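You operate a simulated robot arm through the tools that you are given. There is no shell and no other tool.

The job below is to be done with a simulated robot arm. You get a single attempt, and the scene is never put back.

TASK
Warm the press up to 130 degrees at medium pressure.
Fine: pull the tray out once READY lights.

It is judged by the outcome, as a careful person would: the job done as asked, and still so three seconds after it is handed in. It fails if anything else is knocked over, pushed out of place, dropped, spilled or broken.

THE ROBOT
A 6-joint arm with a two-finger parallel gripper, fixed in place. Base frame: the origin is on the floor under the middle of its stand, x ahead of it, y to its left, z up. Lengths are in mm, angles in degrees, forces in N, time in s.
It reaches about 1347 mm from its shoulder. Its first joint turns from -166.0 to 166.0 degrees. Payload 3.91 kg.
The tool frame sits at the grasp point between the pads (the TCP): z along the fingers, y along the line on which they close. The tips reach 30 mm beyond it. Largest opening 110 mm; finger width 20, thickness 10; the body of the gripper, 48 by 112 mm, starts 55 mm behind the TCP.
Orientation is that of the tool frame in the base frame, as a unit quaternion [x, y, z, w]. With the fingers straight down and closing along the base's y, the tool's x points along the base's -x, its y along +y and its z along -z.

THE INTERFACE
- The arm moves only by the tool servo_tool. Its argument "commands" is a list of rows, each a list of 3 entries, a list of its own where there are three numbers: the closure, from 0 (fully open) to 1 (shut), then the shift along the base's x, y, z in units of 100 mm (1.0 is 100 mm), then the turn, a rotation vector about the base's x, y, z in units of 45 degrees (1.0 is 45 degrees). In form: [[gripper, [tx, ty, tz], [wx, wy, wz]], ...]. A call has 1 to 20 rows; each row is the pose to reach, as a shift and turn from the pose commanded when the call began. A call with a number of a shift or a turn outside -1 to 1 is refused whole. Rows are played at 5 a second. More than 50 mm and 8.6 degrees between two rows, or a gripper value outside its range, and nothing of the call is played. A pose out of reach is approached as far as the arm can. The call stops where the force on the tool passes 40 N (or 10 N more than at its start, if that is more) or the arm is blocked; 0.2 s more then pass. The fingers move at their own pace (about 108 mm/s each) and stop on an object; they squeeze with about 32 N. The grip force told is the motor's: it shows also when the fingers shut on nothing. Time passes only in rows, and 0.2 s behind the last, so rows that repeat a pose let the fingers close. It gives the time, the measured TCP pose, the force on the tool (base axes), the opening and the grip force at its end, in the units of the frame above (readings bear some noise), with the torque about the TCP (base axes, N m) and any sound that the robot's microphone picked up, and new pictures: "pictures" is both (left out), scene, wrist or none.
- Cameras (640 x 400 px; columns grow to the right, rows downward): "scene" is fixed at [220.3, 649.4, 1418.4]; the picture's right is [-0.25, -0.97, 0.00], its down [-0.53, 0.14, -0.84] and it looks along [0.81, -0.21, -0.55] (base axes); focal length 258 px, centre (320, 200). "wrist" rides on the gripper at [72, 17, -103] in the tool frame; the picture's right is [-0.23, 0.97, 0.00], its down [-0.76, -0.18, -0.62] and it looks along [-0.61, -0.14, 0.78] (tool axes); focal length 222 px, centre (320, 200). There is no depth. A picture from a camera that has moved, and an enlarged one, comes with that camera's place and axes in the base frame and with its lens.
- enlarge(camera, box): a new picture of the part [left, top, right, bottom] of that camera's present view, enlarged. The clock stands still meanwhile.
- hand_in(): hands the job in; it is judged then, once.

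Places have to be worked out from the pictures, the camera data and where the tool is seen. Open the gripper and draw the arm clear of the work before you hand the job in, unless the task says otherwise.

The tools are called after ">>>" as name(argument=value, ...) on one line, values as JSON. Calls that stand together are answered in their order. servo_tool: Moves the arm, as the interface text tells. Its arguments: {"type":"object","properties":{"commands":{"type":"array"},"pictures":{"type":"string","enum":["both","scene","wrist","none"]}},"required":["commands"]} The other tools are called the same way: enlarge (camera, box) takes an enlarged picture of a part of a camera's view; hand_in () hands the job in.

At the start:

```text
t: 0.0
tool_pos: [521.0, 384.2, 1245.6]
ee_rot: [-0.001, 1.0, -0.001, 0.0]
ft_force: [0.5, -0.9, 0.4]
ft_torque: [0.06, -0.02, 0.01]
gripper_width: 110.2
grasp_force: 0.0
```

scene: 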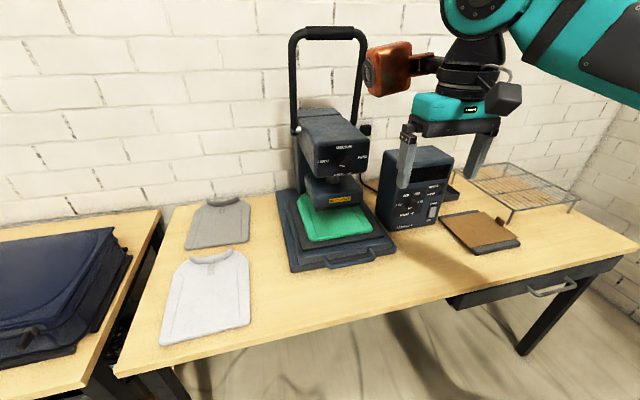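
wrist: 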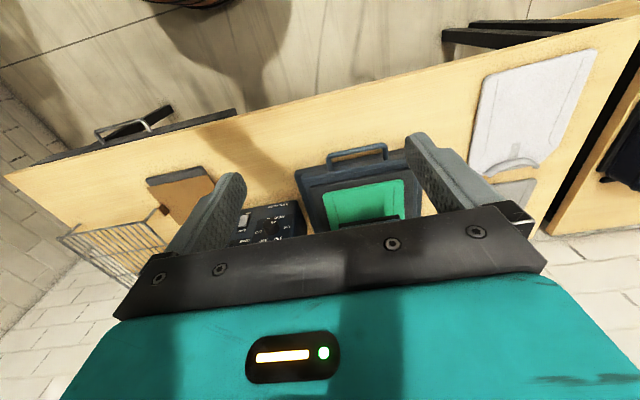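

The pictures show a heat press (with pressure label and a tall lever), a control box to its right, and a tray with a handle in front. I enlarge the scene on the press and the box to read the markings.

>>> enlarge(camera="scene", box=[270, 90, 400, 172])

>>> enlarge(camera="scene", box=[360, 140, 480, 240])

>>> enlarge(camera="scene", box=[260, 170, 420, 280])

```text
4.88 times, centred on (335, 131) of scene
camera zoom: at [220.3, 649.4, 1418.4], right [-0.25, -0.97, 0.0], down [-0.53, 0.14, -0.84], along [0.81, -0.21, -0.55], focal length 1257 px, centre (247, 537)
```

zoom: 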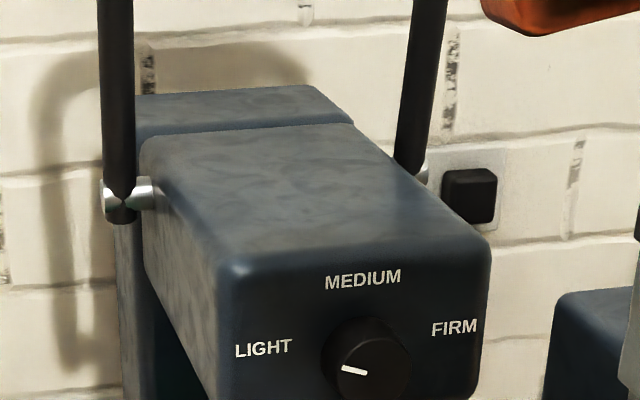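

```text
4.00 times, centred on (420, 190) of scene
camera zoom: at [220.3, 649.4, 1418.4], right [-0.25, -0.97, 0.0], down [-0.53, 0.14, -0.84], along [0.81, -0.21, -0.55], focal length 1030 px, centre (-80, 240)
```

zoom: 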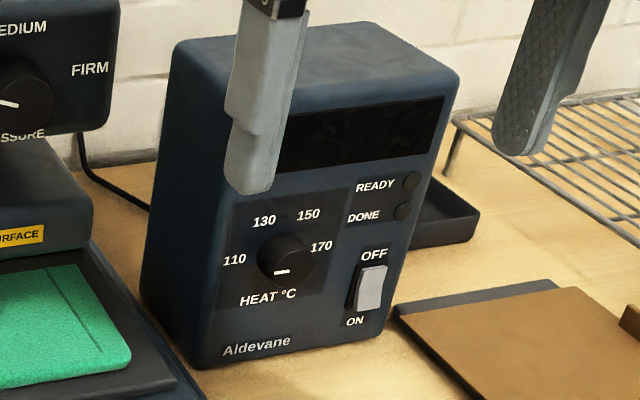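

```text
3.64 times, centred on (340, 225) of scene
camera zoom: at [220.3, 649.4, 1418.4], right [-0.25, -0.97, 0.0], down [-0.53, 0.14, -0.84], along [0.81, -0.21, -0.55], focal length 937 px, centre (247, 109)
```

zoom: 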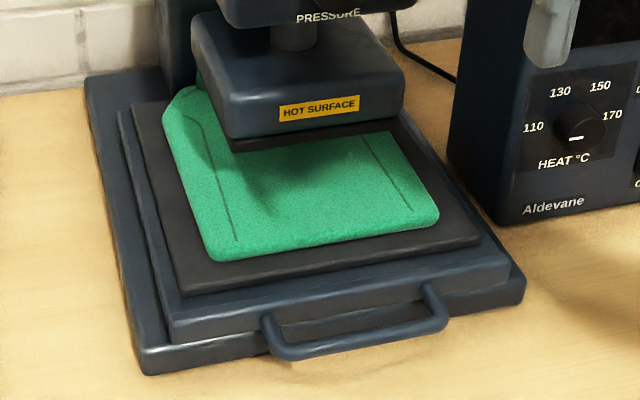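

The knob on the press head points at LIGHT, and the HEAT knob on the box points down (off). The power rocker sits between OFF and ON labels. I look closer at the rest: the orange object, the box, and the wrist view.

>>> enlarge(camera="scene", box=[350, 20, 530, 132])

>>> enlarge(camera="wrist", box=[220, 130, 440, 267])

>>> enlarge(camera="scene", box=[390, 170, 454, 210])

>>> enlarge(camera="scene", box=[400, 185, 464, 225])

```text
3.56 times, centred on (440, 76) of scene
camera zoom: at [220.3, 649.4, 1418.4], right [-0.25, -0.97, 0.0], down [-0.53, 0.14, -0.84], along [0.81, -0.21, -0.55], focal length 916 px, centre (-107, 641)
```

zoom: 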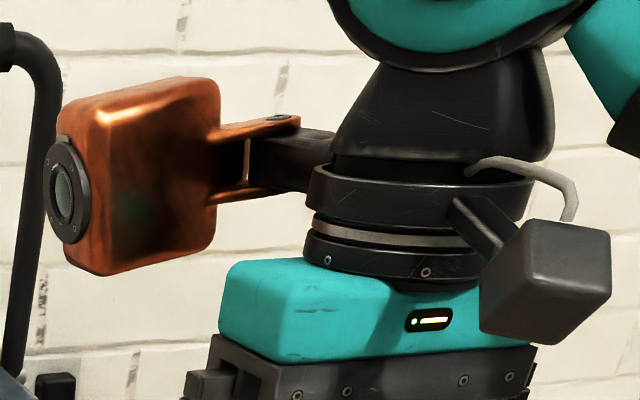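

```text
2.91 times, centred on (330, 198) of wrist
camera zoom: at [448.6, 400.7, 1347.1], right [0.23, 0.97, 0.0], down [0.76, -0.18, 0.62], along [0.61, -0.14, -0.78], focal length 646 px, centre (291, 204)
```

zoom: 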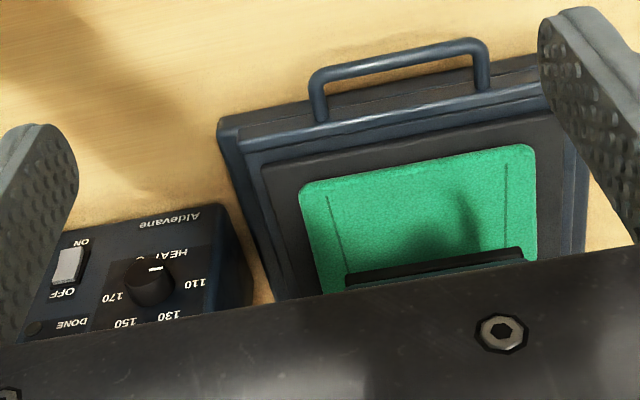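

```text
10.00 times, centred on (422, 190) of scene
camera zoom: at [220.3, 649.4, 1418.4], right [-0.25, -0.97, 0.0], down [-0.53, 0.14, -0.84], along [0.81, -0.21, -0.55], focal length 2576 px, centre (-700, 300)
```

zoom: 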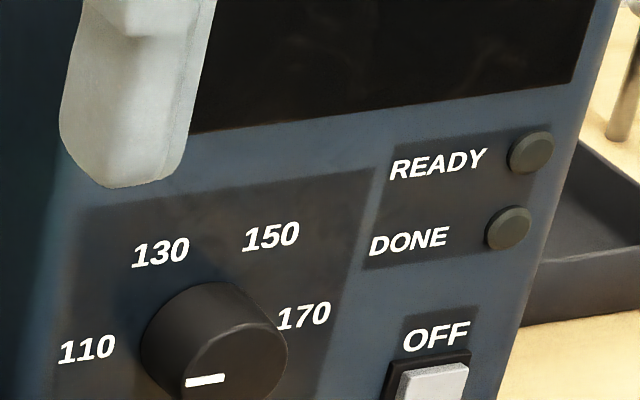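

```text
10.00 times, centred on (432, 205) of scene
camera zoom: at [220.3, 649.4, 1418.4], right [-0.25, -0.97, 0.0], down [-0.53, 0.14, -0.84], along [0.81, -0.21, -0.55], focal length 2576 px, centre (-800, 150)
```

zoom: 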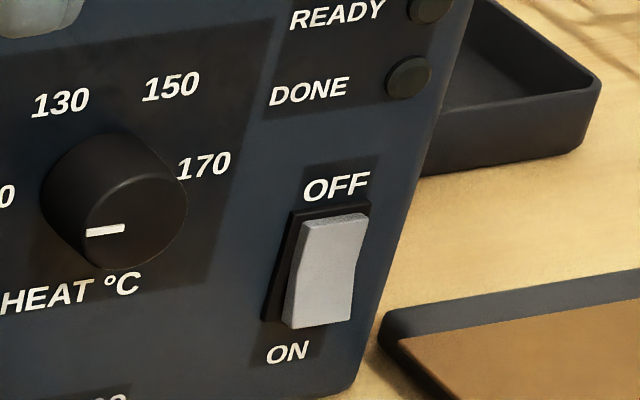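

The orange block is a housing bolted on the gripper mount, sticking out about 80–140 mm on the tool's +y side, behind the TCP. The box face is at x≈850 (knob ≈ y 174, z 934) and the press knob is near (810, 430, 1123). I begin turning the tool to point along +x with the wrist camera on top, in 60° steps.

>>> servo_tool(commands=[[0, [0.05, 0, 0], [0.118, 0, -0.118]], [0, [0.1, 0, 0], [0.236, 0, -0.236]], [0, [0.15, 0, 0], [0.354, 0, -0.354]], [0, [0.2, 0, 0], [0.471, 0, -0.471]], [0, [0.25, 0, 0], [0.589, 0, -0.589]], [0, [0.3, 0, 0], [0.707, 0, -0.707]], [0, [0.35, 0, 0], [0.825, 0, -0.825]], [0, [0.4, 0, 0], [0.943, 0, -0.943]]])

```text
t: 1.8
tool_pos: [561.3, 385.3, 1245.0]
ee_rot: [0.355, 0.865, 0.355, 0.001]
ft_force: [0.8, 0.2, -0.8]
ft_torque: [-0.01, -0.01, 0.02]
gripper_width: 110.2
grasp_force: 0.1
camera wrist: at [491.5, 375.0, 1350.0], right [0.77, 0.35, 0.54], down [0.3, -0.94, 0.17], along [0.56, 0.04, -0.82], focal length 222 px, centre (320, 200)
```

scene: 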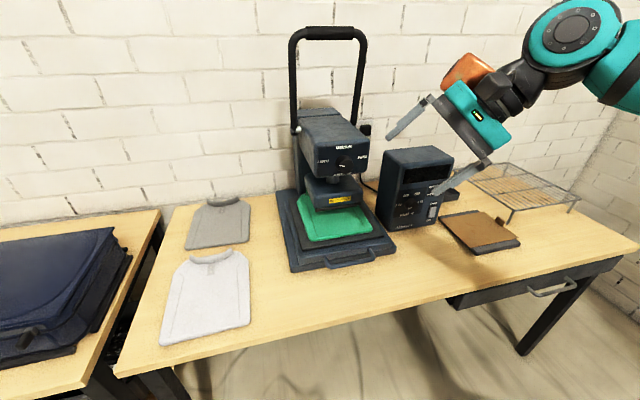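
wrist: 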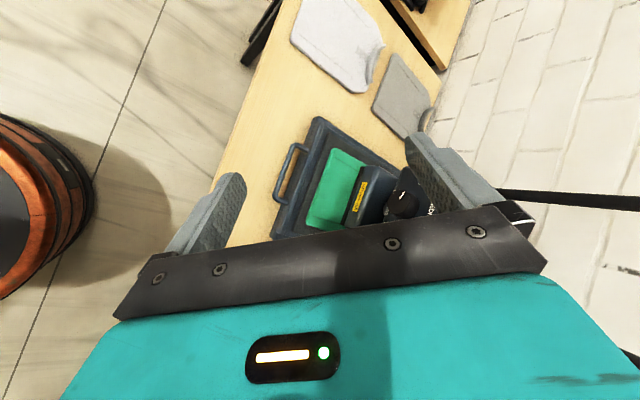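

The turn tracked well and the orange block turns with the tool. I continue with the second 60°.

>>> servo_tool(commands=[[0, [0, -0.05, 0], [0.118, 0, -0.118]], [0, [0, -0.1, 0], [0.236, 0, -0.236]], [0, [0, -0.15, 0], [0.354, 0, -0.354]], [0, [0, -0.2, 0], [0.471, 0, -0.471]], [0, [0, -0.25, 0], [0.589, 0, -0.589]], [0, [0, -0.3, 0], [0.707, 0, -0.707]], [0, [0, -0.35, 0], [0.825, 0, -0.825]], [0, [0, -0.4, 0], [0.943, 0, -0.943]]])

>>> servo_tool(commands=[[0, [0, -0.05, 0], [0.118, 0, -0.118]], [0, [0, -0.1, 0], [0.236, 0, -0.236]], [0, [0, -0.15, 0], [0.354, 0, -0.354]], [0, [0, -0.2, 0], [0.471, 0, -0.471]], [0, [0, -0.25, 0], [0.589, 0, -0.589]], [0, [0, -0.3, 0], [0.707, 0, -0.707]], [0, [0, -0.35, 0], [0.825, 0, -0.825]], [0, [0, -0.4, 0], [0.943, 0, -0.943]]])

```text
t: 3.6
tool_pos: [561.7, 343.7, 1244.6]
ee_rot: [0.613, 0.498, 0.613, 0.0]
ft_force: [-0.4, 0.8, 0.0]
ft_torque: [0.01, 0.01, 0.03]
gripper_width: 109.9
grasp_force: 0.1
camera wrist: at [476.5, 316.8, 1334.2], right [0.65, -0.63, 0.43], down [-0.39, -0.76, -0.52], along [0.65, 0.18, -0.74], focal length 222 px, centre (320, 200)
```

scene: 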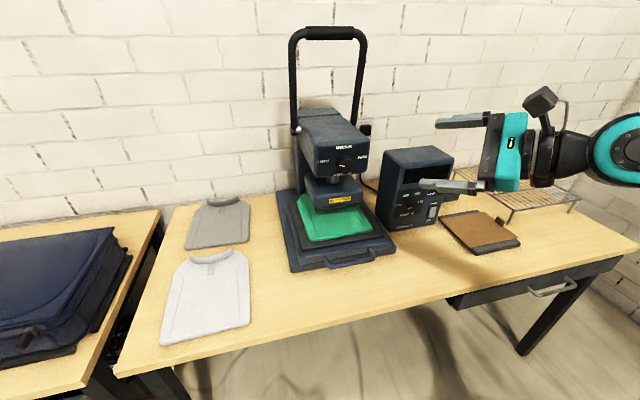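
wrist: 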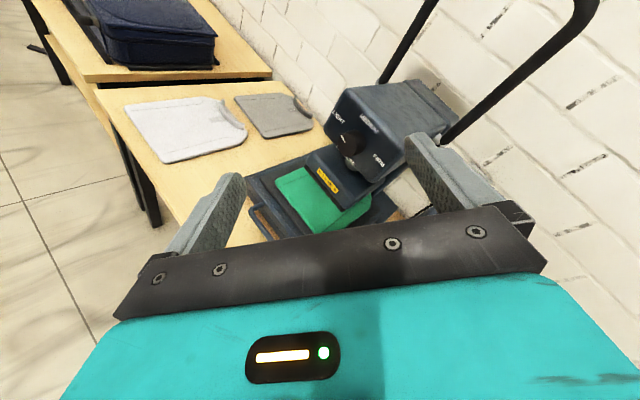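

```text
t: 5.6
tool_pos: [568.5, 276.6, 1313.1]
ee_rot: [0.569, 0.058, 0.816, 0.083]
ft_force: [0.6, -0.5, -0.8]
ft_torque: [0.02, 0.06, -0.02]
gripper_width: 110.1
grasp_force: 0.0
out of reach, approached as far as the arm can: row 3, 4, 5, 6, 7
stopped in row 8: the arm was blocked; the commanded pose is now the measured one
camera wrist: at [445.8, 273.7, 1346.8], right [0.01, -1.0, -0.02], down [-0.31, 0.02, -0.95], along [0.95, 0.02, -0.31], focal length 222 px, centre (320, 200)
```

scene: 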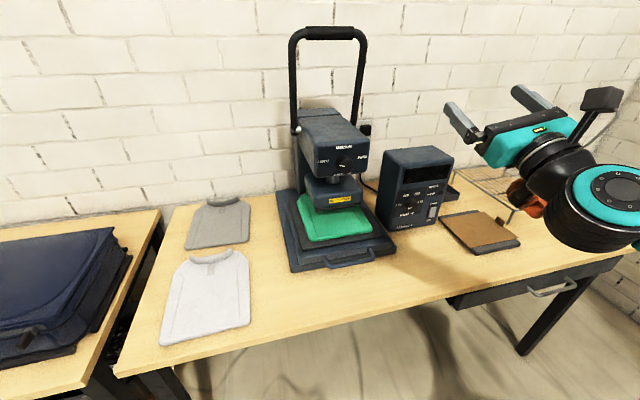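
wrist: 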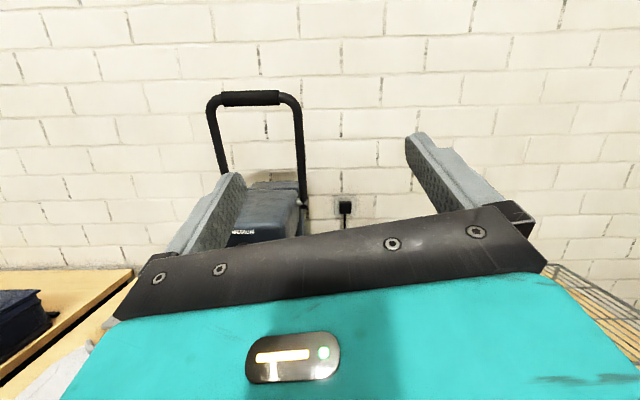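

The last step ended pitched up about 20°, since the arm was folded too close to its base. I move forward 90 mm in x while levelling the tool (computed correction turn [0.256, 0.448, 0.046]).

>>> servo_tool(commands=[[0, [0.2, 0, 0], [0.0, 0.0, 0.0]], [0, [0.4, 0, 0], [0.0, 0.0, 0.0]], [0, [0.6, 0, 0], [0.051, 0.09, 0.009]], [0, [0.8, 0, 0], [0.102, 0.179, 0.018]], [0, [0.9, 0, 0], [0.154, 0.269, 0.027]], [0, [1.0, 0, 0], [0.205, 0.358, 0.036]], [0, [1.0, 0, 0], [0.256, 0.448, 0.046]]])

```text
t: 7.2
tool_pos: [671.1, 277.7, 1313.3]
ee_rot: [0.707, 0.001, 0.707, -0.001]
ft_force: [-0.2, -0.2, 0.4]
ft_torque: [0.04, 0.04, 0.02]
gripper_width: 110.0
grasp_force: 0.1
camera wrist: at [566.7, 260.7, 1384.1], right [0.0, -0.97, -0.23], down [-0.62, 0.18, -0.76], along [0.78, 0.14, -0.61], focal length 222 px, centre (320, 200)
```

scene: 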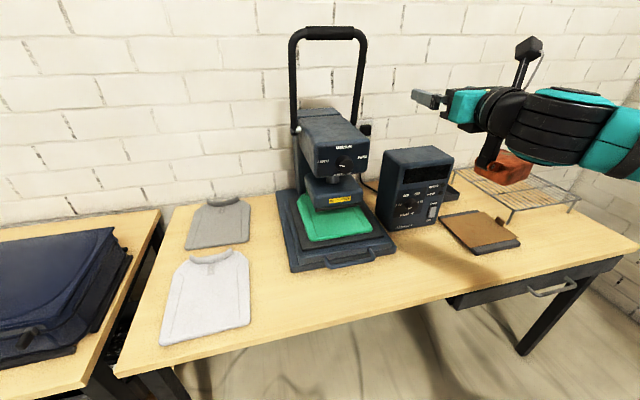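
wrist: 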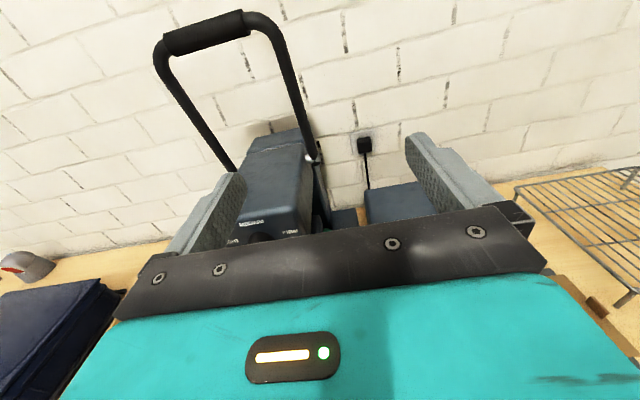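

The tool now points along +x. Re-fitting the orange block from both views puts it at tool (-104, 55, -128), i.e. below the gripper in this roll, so I must choose the roll with care near the table. Now the scene view is clear, so I look at the box and the press again.

>>> enlarge(camera="scene", box=[366, 140, 478, 240])

>>> enlarge(camera="scene", box=[300, 130, 380, 180])

>>> enlarge(camera="scene", box=[385, 180, 449, 220])

>>> enlarge(camera="scene", box=[400, 20, 600, 200])

```text
4.00 times, centred on (422, 190) of scene
camera zoom: at [220.3, 649.4, 1418.4], right [-0.25, -0.97, 0.0], down [-0.53, 0.14, -0.84], along [0.81, -0.21, -0.55], focal length 1030 px, centre (-88, 240)
```

zoom: 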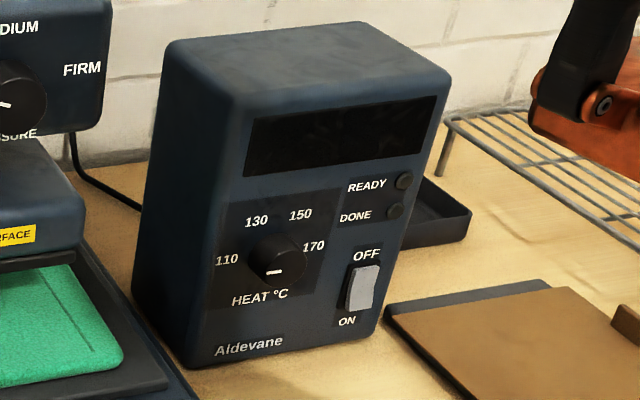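

```text
8.00 times, centred on (340, 155) of scene
camera zoom: at [220.3, 649.4, 1418.4], right [-0.25, -0.97, 0.0], down [-0.53, 0.14, -0.84], along [0.81, -0.21, -0.55], focal length 2061 px, centre (160, 560)
```

zoom: 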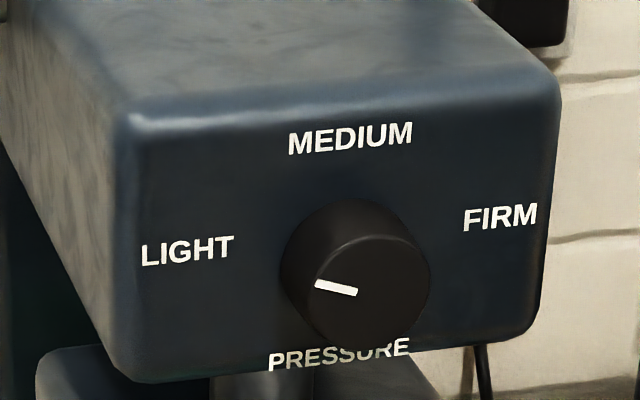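

```text
10.00 times, centred on (417, 200) of scene
camera zoom: at [220.3, 649.4, 1418.4], right [-0.25, -0.97, 0.0], down [-0.53, 0.14, -0.84], along [0.81, -0.21, -0.55], focal length 2576 px, centre (-650, 200)
```

zoom: 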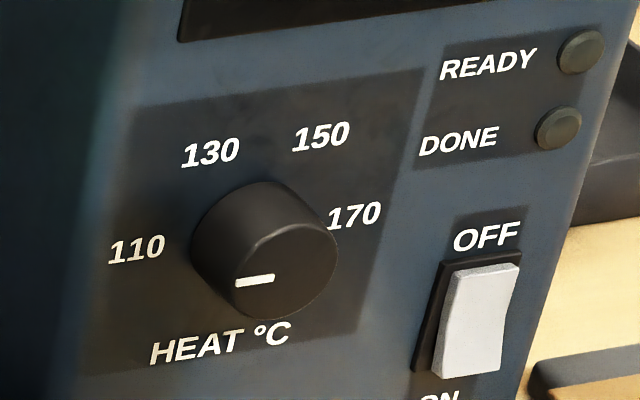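

```text
2.22 times, centred on (500, 110) of scene
camera zoom: at [220.3, 649.4, 1418.4], right [-0.25, -0.97, 0.0], down [-0.53, 0.14, -0.84], along [0.81, -0.21, -0.55], focal length 572 px, centre (-80, 400)
```

zoom: 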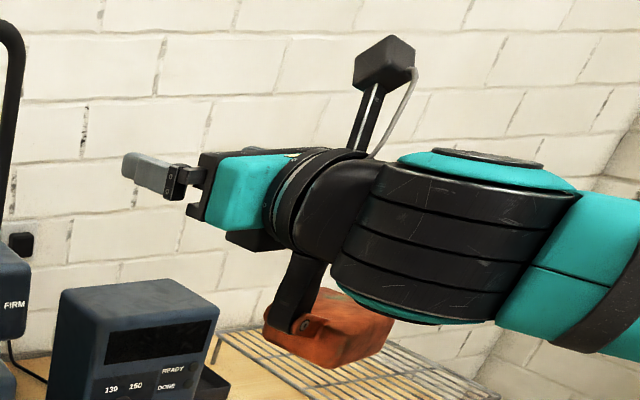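

The heat labels fit a circle centred at (852, 170, 927): 110 at 9 o'clock (pointer there now), 130 at 11 o'clock, so the heat knob needs +60° clockwise. The pressure knob centre is about (797 front, 431, 1123), pointer at about -75°, so it needs about +75° to MEDIUM. I refine the press position from the wrist view.

>>> enlarge(camera="wrist", box=[200, 140, 328, 260])

```text
3.33 times, centred on (264, 200) of wrist
camera zoom: at [566.7, 260.7, 1384.1], right [0.0, -0.97, -0.23], down [-0.62, 0.18, -0.76], along [0.78, 0.14, -0.61], focal length 740 px, centre (507, 200)
```

zoom: 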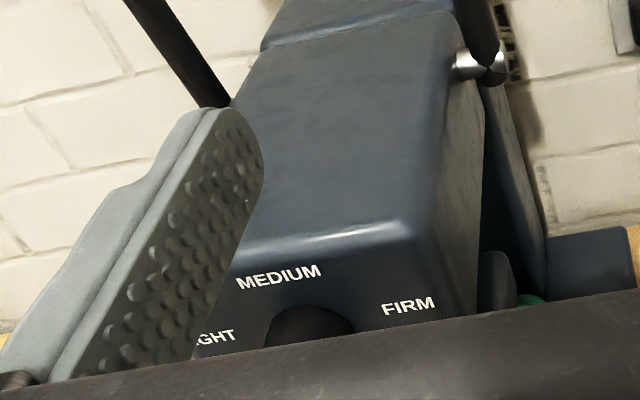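

The two cameras together put the press face at x≈828 and the knob at y≈428, z≈1118. I move in front of it at a safe distance for a straight look.

>>> servo_tool(commands=[[0, [0, 0.2, -0.2], [0, 0, 0]], [0, [0, 0.4, -0.4], [0, 0, 0]], [0, [0, 0.6, -0.6], [0, 0, 0]], [0, [0, 0.8, -0.8], [0, 0, 0]], [0, [0, 0.8, -1.0], [0, 0, 0]]], pictures="none")

>>> servo_tool(commands=[[0, [0, 0.2, -0.2], [0, 0, 0]], [0, [0, 0.4, -0.4], [0, 0, 0]], [0, [0, 0.6, -0.6], [0, 0, 0]], [0, [0, 0.7, -0.8], [0, 0, 0]], [0, [0, 0.7, -0.95], [0, 0, 0]]])

```text
t: 8.4
tool_pos: [669.8, 356.0, 1211.5]
ee_rot: [0.707, 0.0, 0.707, -0.001]
ft_force: [-0.1, -0.2, -0.2]
ft_torque: [0.02, 0.02, 0.02]
gripper_width: 109.9
grasp_force: 0.0
```

```text
t: 9.6
tool_pos: [667.0, 428.1, 1119.0]
ee_rot: [0.706, 0.001, 0.708, -0.002]
ft_force: [0.1, 0.2, 0.3]
ft_torque: [0.03, 0.03, -0.01]
gripper_width: 110.2
grasp_force: 0.0
camera wrist: at [564.5, 410.7, 1190.4], right [0.0, -0.97, -0.23], down [-0.62, 0.18, -0.76], along [0.78, 0.14, -0.61], focal length 222 px, centre (320, 200)
```

scene: 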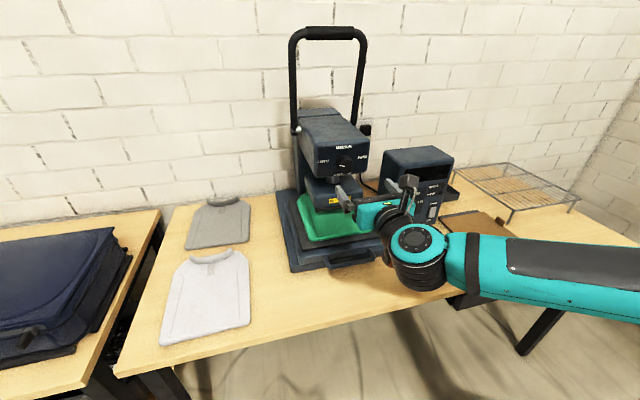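
wrist: 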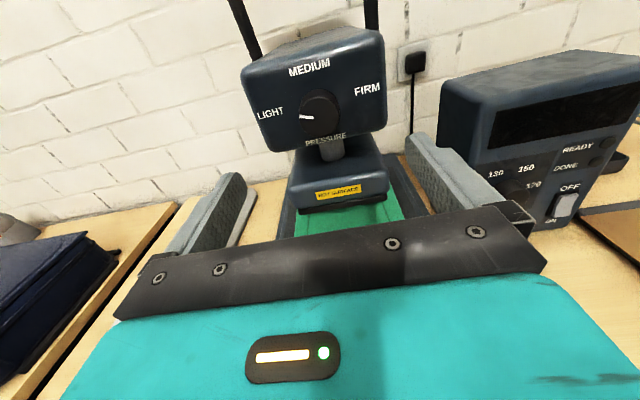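

A clear view of both the pressure knob and the box. I enlarge each.

>>> enlarge(camera="wrist", box=[232, 30, 400, 150])

>>> enlarge(camera="wrist", box=[430, 80, 630, 240])

>>> enlarge(camera="wrist", box=[260, 100, 440, 240])

```text
3.33 times, centred on (316, 90) of wrist
camera zoom: at [564.5, 410.7, 1190.4], right [0.0, -0.97, -0.23], down [-0.62, 0.18, -0.76], along [0.78, 0.14, -0.61], focal length 740 px, centre (333, 567)
```

zoom: 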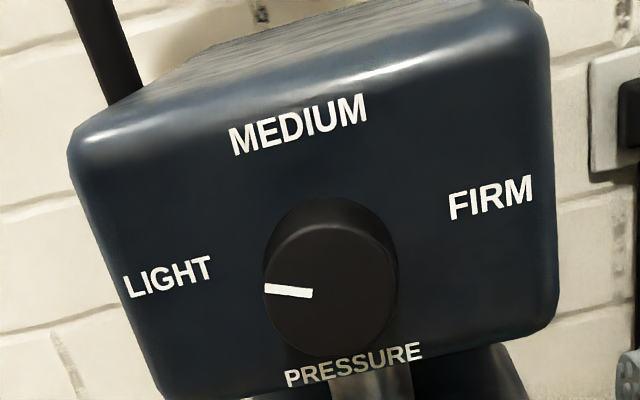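

```text
2.50 times, centred on (530, 160) of wrist
camera zoom: at [564.5, 410.7, 1190.4], right [0.0, -0.97, -0.23], down [-0.62, 0.18, -0.76], along [0.78, 0.14, -0.61], focal length 555 px, centre (-205, 300)
```

zoom: 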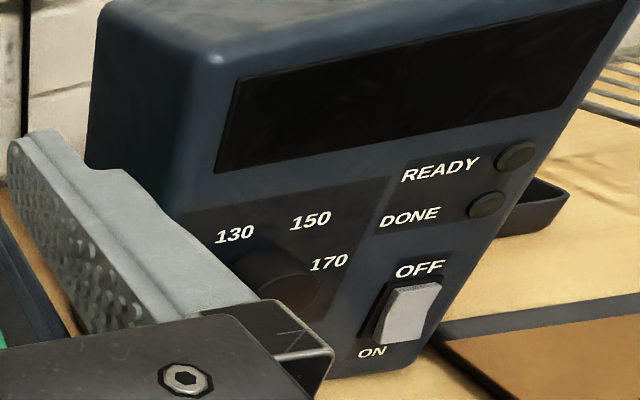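

```text
2.86 times, centred on (350, 170) of wrist
camera zoom: at [564.5, 410.7, 1190.4], right [0.0, -0.97, -0.23], down [-0.62, 0.18, -0.76], along [0.78, 0.14, -0.61], focal length 635 px, centre (234, 286)
```

zoom: 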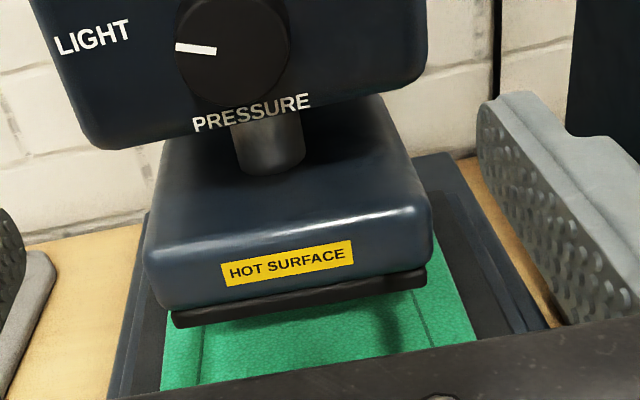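

The wrist and scene views combine to a knob front centre of about (804, 429, 1114). I roll the tool to -75° about x (so that a 75° clockwise turn ends upright) while moving closer and adjusting y/z.

>>> servo_tool(commands=[[0, [0.06, 0.002, -0.005], [-0.15, 0, 0]], [0, [0.12, 0.004, -0.01], [-0.3, 0, 0]], [0, [0.18, 0.006, -0.015], [-0.45, 0, 0]], [0, [0.24, 0.008, -0.02], [-0.6, 0, 0]], [0, [0.3, 0.01, -0.025], [-0.75, 0, 0]], [0, [0.36, 0.013, -0.03], [-0.9, 0, 0]]], pictures="none")

>>> servo_tool(commands=[[0, [0.06, 0, 0], [-0.15, 0, 0]], [0, [0.12, 0, 0], [-0.3, 0, 0]], [0, [0.18, 0, 0], [-0.45, 0, 0]], [0, [0.24, 0, 0], [-0.6, 0, 0]], [0, [0.3, 0, 0], [-0.767, 0, 0]], [0, [0.36, 0, 0], [-0.767, 0, 0]]])

```text
t: 11.0
tool_pos: [704.4, 428.6, 1116.3]
ee_rot: [0.663, 0.247, 0.663, 0.244]
ft_force: [0.8, 0.1, 0.6]
ft_torque: [0.01, 0.0, 0.01]
gripper_width: 109.7
grasp_force: 0.1
```

```text
t: 12.4
tool_pos: [739.7, 428.8, 1115.8]
ee_rot: [0.562, 0.432, 0.56, 0.43]
ft_force: [-0.4, -0.5, -0.4]
ft_torque: [-0.02, -0.03, -0.01]
gripper_width: 110.2
grasp_force: 0.0
camera wrist: at [636.8, 494.7, 1149.4], right [0.0, -0.47, 0.88], down [-0.62, -0.69, -0.37], along [0.78, -0.55, -0.3], focal length 222 px, centre (320, 200)
```

scene: 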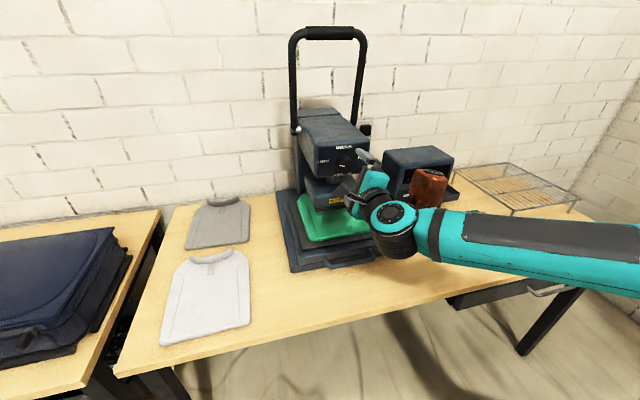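
wrist: 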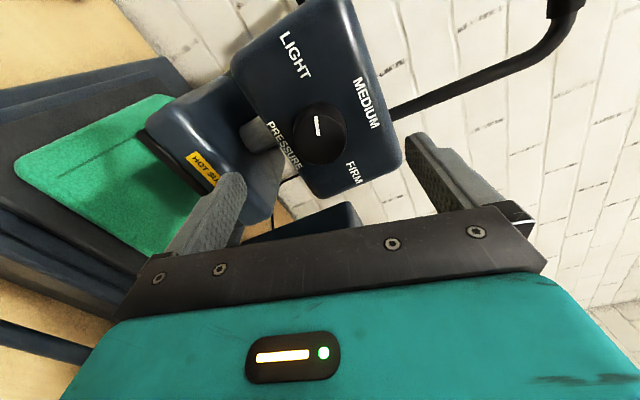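

The roll reached -75° cleanly. I enlarge the knob to check alignment with the tool axis.

>>> enlarge(camera="wrist", box=[250, 90, 410, 190])

```text
4.00 times, centred on (330, 140) of wrist
camera zoom: at [636.8, 494.7, 1149.4], right [0.0, -0.47, 0.88], down [-0.62, -0.69, -0.37], along [0.78, -0.55, -0.3], focal length 888 px, centre (280, 440)
```

zoom: 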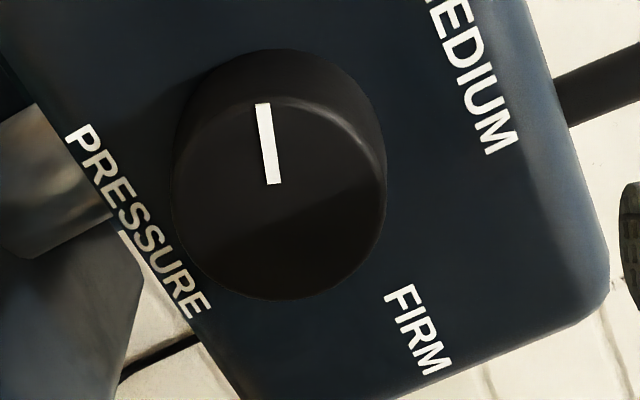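

The knob is centred on the tool axis in the closing direction, and within 2–3 mm in the other. I pre-close to about 70 mm and advance 50 mm so that the tips overlap the knob by about 13 mm.

>>> servo_tool(commands=[[0.36, [0, 0, 0], [0, 0, 0]], [0.36, [0.1, 0, 0], [0, 0, 0]], [0.36, [0.2, 0, 0], [0, 0, 0]], [0.36, [0.3, 0, 0], [0, 0, 0]], [0.36, [0.4, 0, 0], [0, 0, 0]], [0.36, [0.48, 0, 0], [0, 0, 0]]])

>>> enlarge(camera="wrist", box=[230, 90, 430, 215])

```text
t: 13.8
tool_pos: [789.1, 425.6, 1114.2]
ee_rot: [0.562, 0.432, 0.56, 0.429]
ft_force: [0.3, 0.8, 0.1]
ft_torque: [0.03, 0.01, -0.01]
gripper_width: 70.1
grasp_force: 0.1
camera wrist: at [685.8, 492.2, 1149.0], right [0.0, -0.47, 0.88], down [-0.62, -0.69, -0.37], along [0.78, -0.55, -0.3], focal length 222 px, centre (320, 200)
```

scene: 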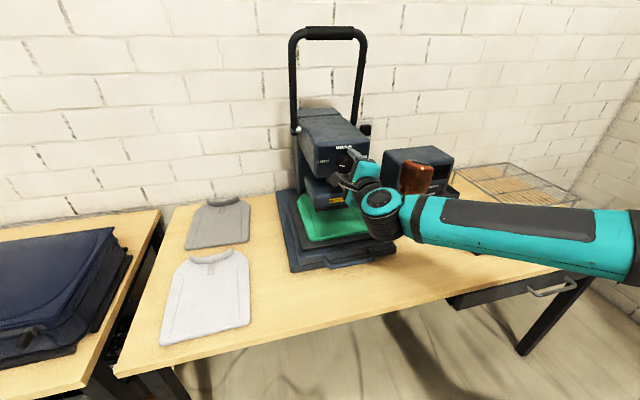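
wrist: 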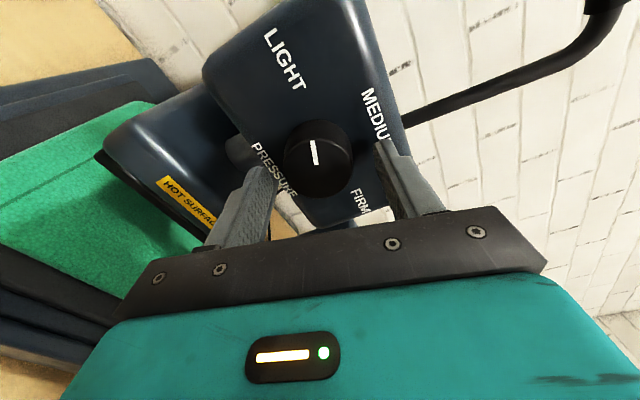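

```text
3.20 times, centred on (330, 152) of wrist
camera zoom: at [685.8, 492.2, 1149.0], right [0.0, -0.47, 0.88], down [-0.62, -0.69, -0.37], along [0.78, -0.55, -0.3], focal length 711 px, centre (288, 352)
```

zoom: 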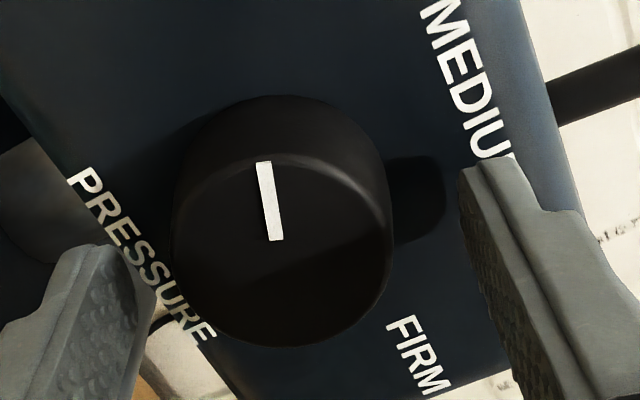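

The measured y has drifted to 425.6 and the picture agrees that the knob lies about 3.4 mm to +y of the tool axis. I correct by that and look once more before closing.

>>> servo_tool(commands=[[0.36, [0, 0.02, 0.005], [0, 0, 0]], [0.36, [0, 0.034, 0.009], [0, 0, 0]], [0.36, [0, 0.034, 0.009], [0, 0, 0]]], pictures="none")

>>> enlarge(camera="wrist", box=[230, 90, 430, 215])

```text
t: 14.6
tool_pos: [789.1, 430.0, 1116.2]
ee_rot: [0.562, 0.431, 0.56, 0.429]
ft_force: [-0.4, 0.2, 0.3]
ft_torque: [-0.02, -0.02, -0.02]
gripper_width: 70.3
grasp_force: 0.1
```

```text
3.20 times, centred on (330, 152) of wrist
camera zoom: at [685.8, 495.5, 1150.8], right [0.0, -0.47, 0.88], down [-0.62, -0.69, -0.37], along [0.78, -0.55, -0.3], focal length 711 px, centre (288, 352)
```

zoom: 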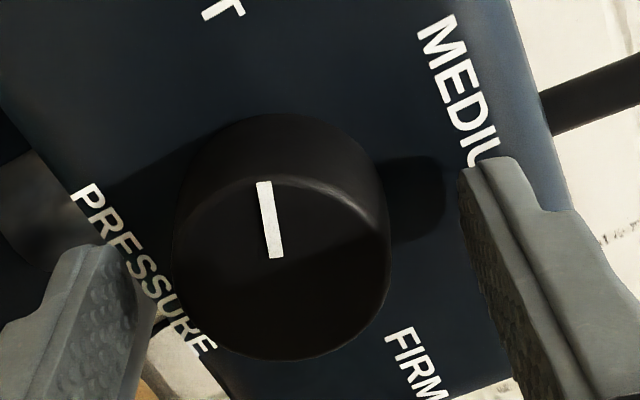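

The knob face centre now sits at the spot predicted for the tool axis. I close the fingers on the knob.

>>> servo_tool(commands=[[0.5, [0, 0, 0], [0, 0, 0]], [0.7, [0, 0, 0], [0, 0, 0]], [1, [0, 0, 0], [0, 0, 0]], [1, [0, 0, 0], [0, 0, 0]]], pictures="wrist")

```text
t: 15.6
tool_pos: [788.8, 429.7, 1116.0]
ee_rot: [0.563, 0.432, 0.56, 0.428]
ft_force: [-7.5, -2.0, -16.2]
ft_torque: [0.0, 0.53, 0.06]
gripper_width: 44.3
grasp_force: 45.2
camera wrist: at [685.8, 495.9, 1149.7], right [0.0, -0.47, 0.88], down [-0.62, -0.69, -0.37], along [0.78, -0.55, -0.3], focal length 222 px, centre (320, 200)
```

wrist: 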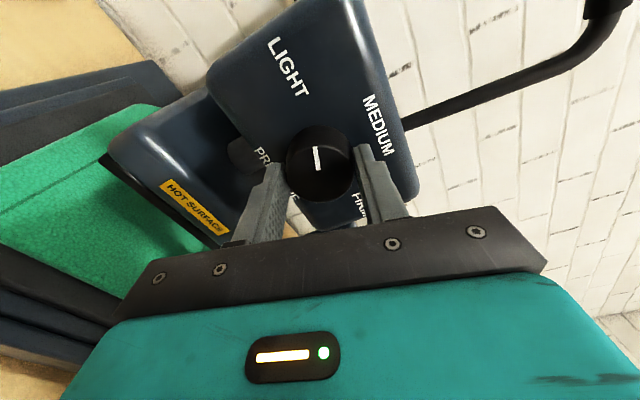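

The fingers hold the knob (44 mm). The tool feels about -16 N in z, so the knob is a millimetre or so lower; I ease down 1.2 mm and turn the first 36° clockwise (+x).

>>> servo_tool(commands=[[1, [0, 0, -0.012], [0, 0, 0]], [1, [0, 0, -0.012], [0, 0, 0]], [1, [0, 0, -0.012], [0.13, 0, 0]], [1, [0, 0, -0.012], [0.26, 0, 0]], [1, [0, 0, -0.012], [0.4, 0, 0]], [1, [0, 0, -0.012], [0.53, 0, 0]], [1, [0, 0, -0.012], [0.67, 0, 0]], [1, [0, 0, -0.012], [0.8, 0, 0]], [1, [0, 0, -0.012], [0.8, 0, 0]]], pictures="wrist")

>>> enlarge(camera="wrist", box=[230, 40, 430, 215])

```text
t: 17.6
tool_pos: [789.4, 430.5, 1115.8]
ee_rot: [0.667, 0.236, 0.666, 0.235]
ft_force: [7.7, -3.7, 1.8]
ft_torque: [-0.02, -0.04, -0.27]
gripper_width: 44.0
grasp_force: 45.2
camera wrist: at [685.7, 462.5, 1181.4], right [0.0, -0.9, 0.44], down [-0.62, -0.34, -0.7], along [0.78, -0.27, -0.56], focal length 222 px, centre (320, 200)
```

wrist: 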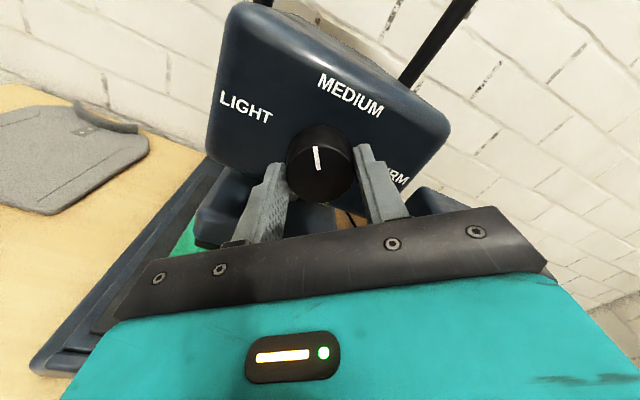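

```text
2.29 times, centred on (330, 128) of wrist
camera zoom: at [685.7, 462.5, 1181.4], right [0.0, -0.9, 0.44], down [-0.62, -0.34, -0.7], along [0.78, -0.27, -0.56], focal length 508 px, centre (297, 366)
```

zoom: 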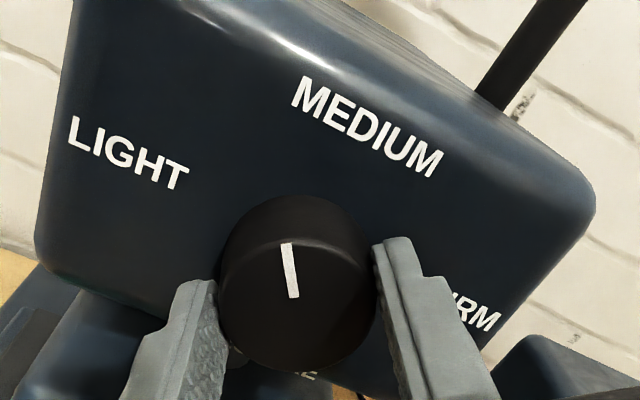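

The knob turns with the gripper and the pointer is about halfway to MEDIUM. I turn the remaining ~34°.

>>> servo_tool(commands=[[1, [0, 0, 0], [0.13, 0, 0]], [1, [0, 0, 0], [0.26, 0, 0]], [1, [0, 0, 0], [0.4, 0, 0]], [1, [0, 0, 0], [0.53, 0, 0]], [1, [0, 0, 0], [0.65, 0, 0]], [1, [0, 0, 0], [0.756, 0, 0]], [1, [0, 0, 0], [0.756, 0, 0]]], pictures="wrist")

>>> enlarge(camera="wrist", box=[230, 40, 430, 215])

>>> enlarge(camera="scene", box=[300, 130, 380, 180])

```text
t: 19.2
tool_pos: [788.4, 430.3, 1114.6]
ee_rot: [0.706, 0.032, 0.706, 0.029]
ft_force: [-7.4, -17.6, -10.9]
ft_torque: [-0.01, 0.33, -0.49]
gripper_width: 44.2
grasp_force: 45.1
camera wrist: at [685.8, 419.4, 1187.9], right [0.0, -0.99, -0.14], down [-0.62, 0.11, -0.77], along [0.78, 0.09, -0.62], focal length 222 px, centre (320, 200)
```

wrist: 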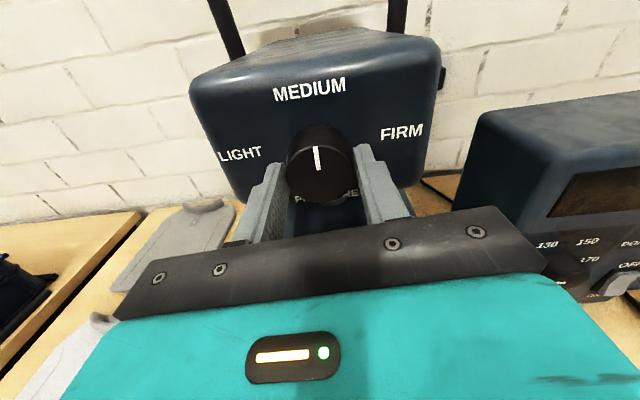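

```text
2.29 times, centred on (330, 128) of wrist
camera zoom: at [685.8, 419.4, 1187.9], right [0.0, -0.99, -0.14], down [-0.62, 0.11, -0.77], along [0.78, 0.09, -0.62], focal length 508 px, centre (297, 366)
```

zoom: 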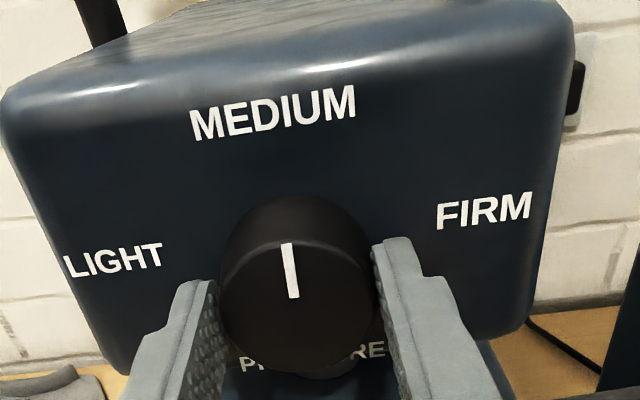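

```text
8.00 times, centred on (340, 155) of scene
camera zoom: at [220.3, 649.4, 1418.4], right [-0.25, -0.97, 0.0], down [-0.53, 0.14, -0.84], along [0.81, -0.21, -0.55], focal length 2061 px, centre (160, 560)
```

zoom: 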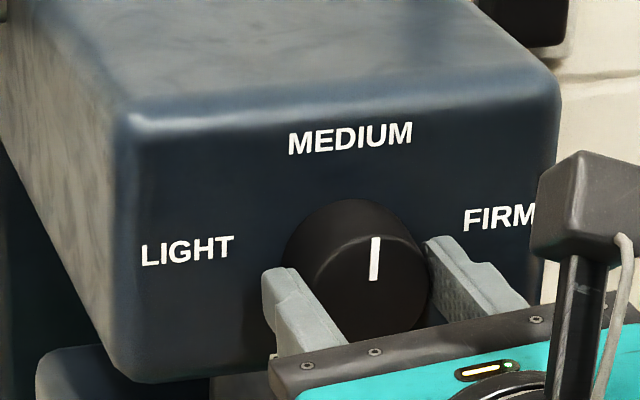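

The pointer reads about +3° past straight up to MEDIUM. I turn back 2.5°, open the fingers to 70 mm, and back away 60 mm.

>>> servo_tool(commands=[[1, [0, 0, 0], [-0.055, 0, 0]], [1, [0, 0, 0], [-0.055, 0, 0]], [0.36, [0, 0, 0], [-0.055, 0, 0]], [0.36, [0, 0, 0], [-0.055, 0, 0]], [0.36, [0, 0, 0], [-0.055, 0, 0]], [0.36, [-0.15, 0, 0], [-0.055, 0, 0]], [0.36, [-0.3, 0, 0], [-0.055, 0, 0]], [0.36, [-0.45, 0, 0], [-0.055, 0, 0]], [0.36, [-0.6, 0, 0], [-0.055, 0, 0]]])

>>> enlarge(camera="wrist", box=[230, 40, 430, 165])

>>> enlarge(camera="scene", box=[300, 130, 380, 180])

```text
t: 21.2
tool_pos: [729.2, 431.0, 1115.4]
ee_rot: [0.706, 0.047, 0.706, 0.045]
ft_force: [0.4, 0.0, -0.3]
ft_torque: [-0.03, -0.05, 0.01]
gripper_width: 70.5
grasp_force: 0.0
camera wrist: at [625.6, 423.8, 1188.9], right [0.0, -1.0, -0.1], down [-0.62, 0.08, -0.78], along [0.78, 0.06, -0.62], focal length 222 px, centre (320, 200)
```

scene: 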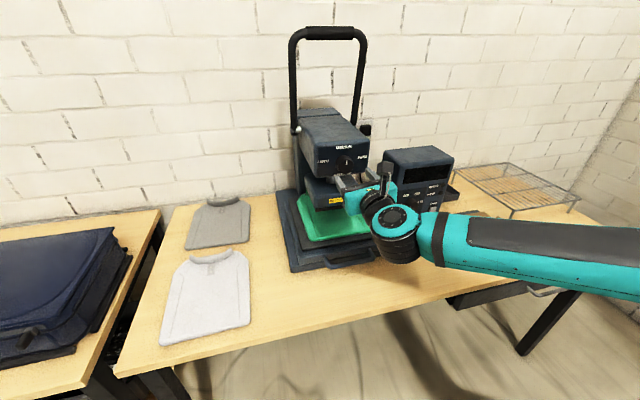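
wrist: 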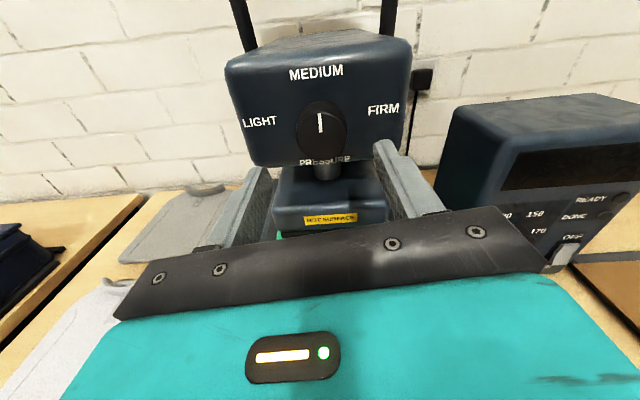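

```text
3.20 times, centred on (330, 102) of wrist
camera zoom: at [625.6, 423.8, 1188.9], right [0.0, -1.0, -0.1], down [-0.62, 0.08, -0.78], along [0.78, 0.06, -0.62], focal length 711 px, centre (288, 512)
```

zoom: 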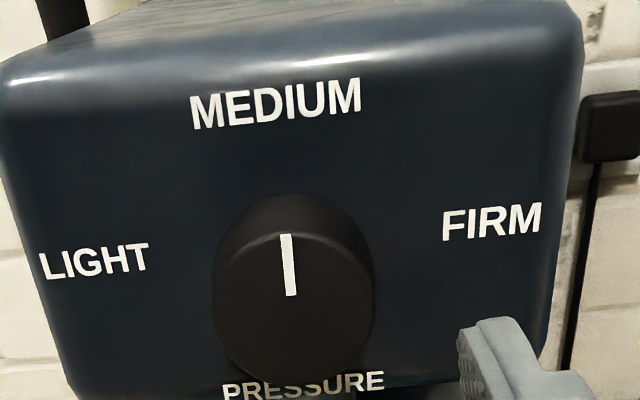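

```text
8.00 times, centred on (340, 155) of scene
camera zoom: at [220.3, 649.4, 1418.4], right [-0.25, -0.97, 0.0], down [-0.53, 0.14, -0.84], along [0.81, -0.21, -0.55], focal length 2061 px, centre (160, 560)
```

zoom: 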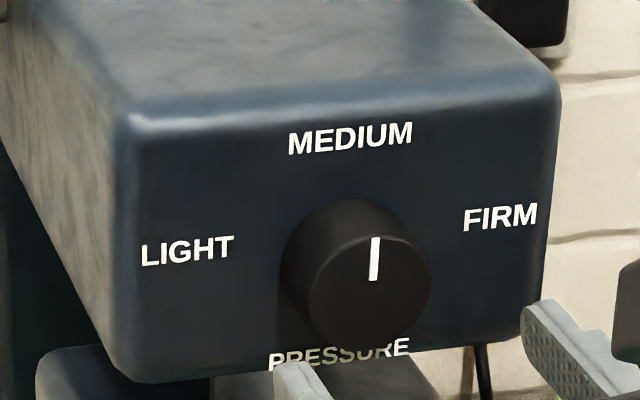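

The pressure pointer now stands at MEDIUM. Next the heat knob: I move toward a spot in front of it at (699, 171, 935), rolling to about -110° on the way, so that a +60° turn stays clear of the table.

>>> servo_tool(commands=[[0.36, [-0.1, -0.15, -0.1], [-0.12, 0, 0]], [0.36, [-0.2, -0.3, -0.2], [-0.25, 0, 0]], [0.36, [-0.3, -0.45, -0.3], [-0.38, 0, 0]], [0.36, [-0.3, -0.6, -0.4], [-0.51, 0, 0]], [0.36, [-0.3, -0.75, -0.5], [-0.64, 0, 0]], [0.36, [-0.3, -0.9, -0.6], [-0.76, 0, 0]]], pictures="scene")

>>> servo_tool(commands=[[0.36, [0, -0.15, -0.1], [-0.12, 0, 0]], [0.36, [0, -0.3, -0.2], [-0.25, 0, 0]], [0.36, [0, -0.45, -0.3], [-0.38, 0, 0]], [0.36, [0, -0.6, -0.4], [-0.51, 0, 0]], [0.36, [0, -0.75, -0.5], [-0.64, 0, 0]], [0.36, [0, -0.9, -0.6], [-0.76, 0, 0]]])

```text
t: 22.6
tool_pos: [699.5, 340.3, 1055.6]
ee_rot: [0.661, 0.253, 0.661, 0.251]
ft_force: [0.4, 0.6, -0.4]
ft_torque: [-0.03, -0.03, -0.01]
gripper_width: 70.4
grasp_force: 0.0
```

scene: 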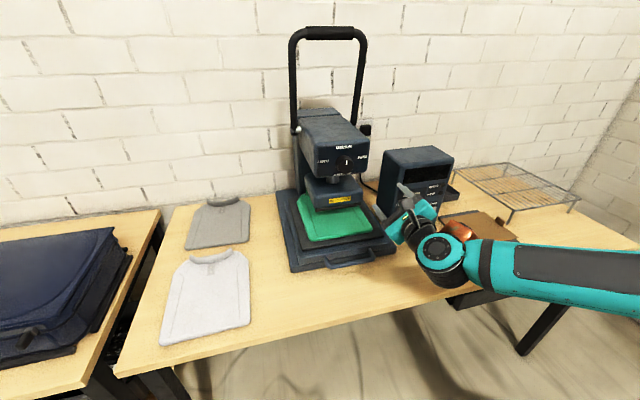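

```text
t: 24.0
tool_pos: [699.7, 251.8, 996.6]
ee_rot: [0.558, 0.436, 0.557, 0.434]
ft_force: [0.4, -0.1, 0.9]
ft_torque: [0.0, -0.03, -0.01]
gripper_width: 70.3
grasp_force: 0.1
camera wrist: at [596.8, 317.0, 1029.5], right [0.0, -0.46, 0.89], down [-0.62, -0.7, -0.36], along [0.78, -0.55, -0.29], focal length 222 px, centre (320, 200)
```

scene: 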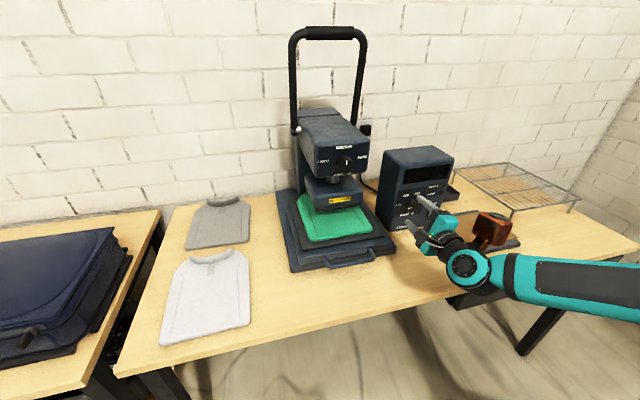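
wrist: 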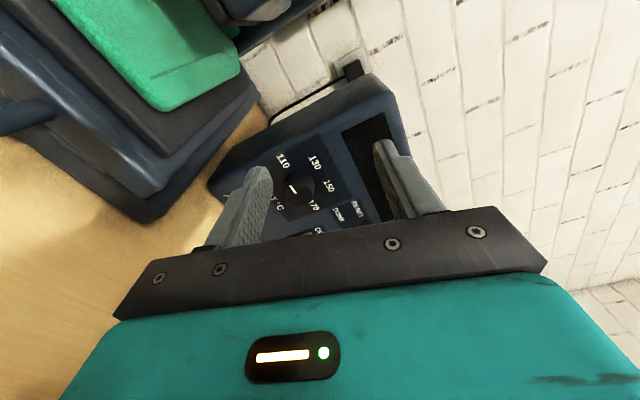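

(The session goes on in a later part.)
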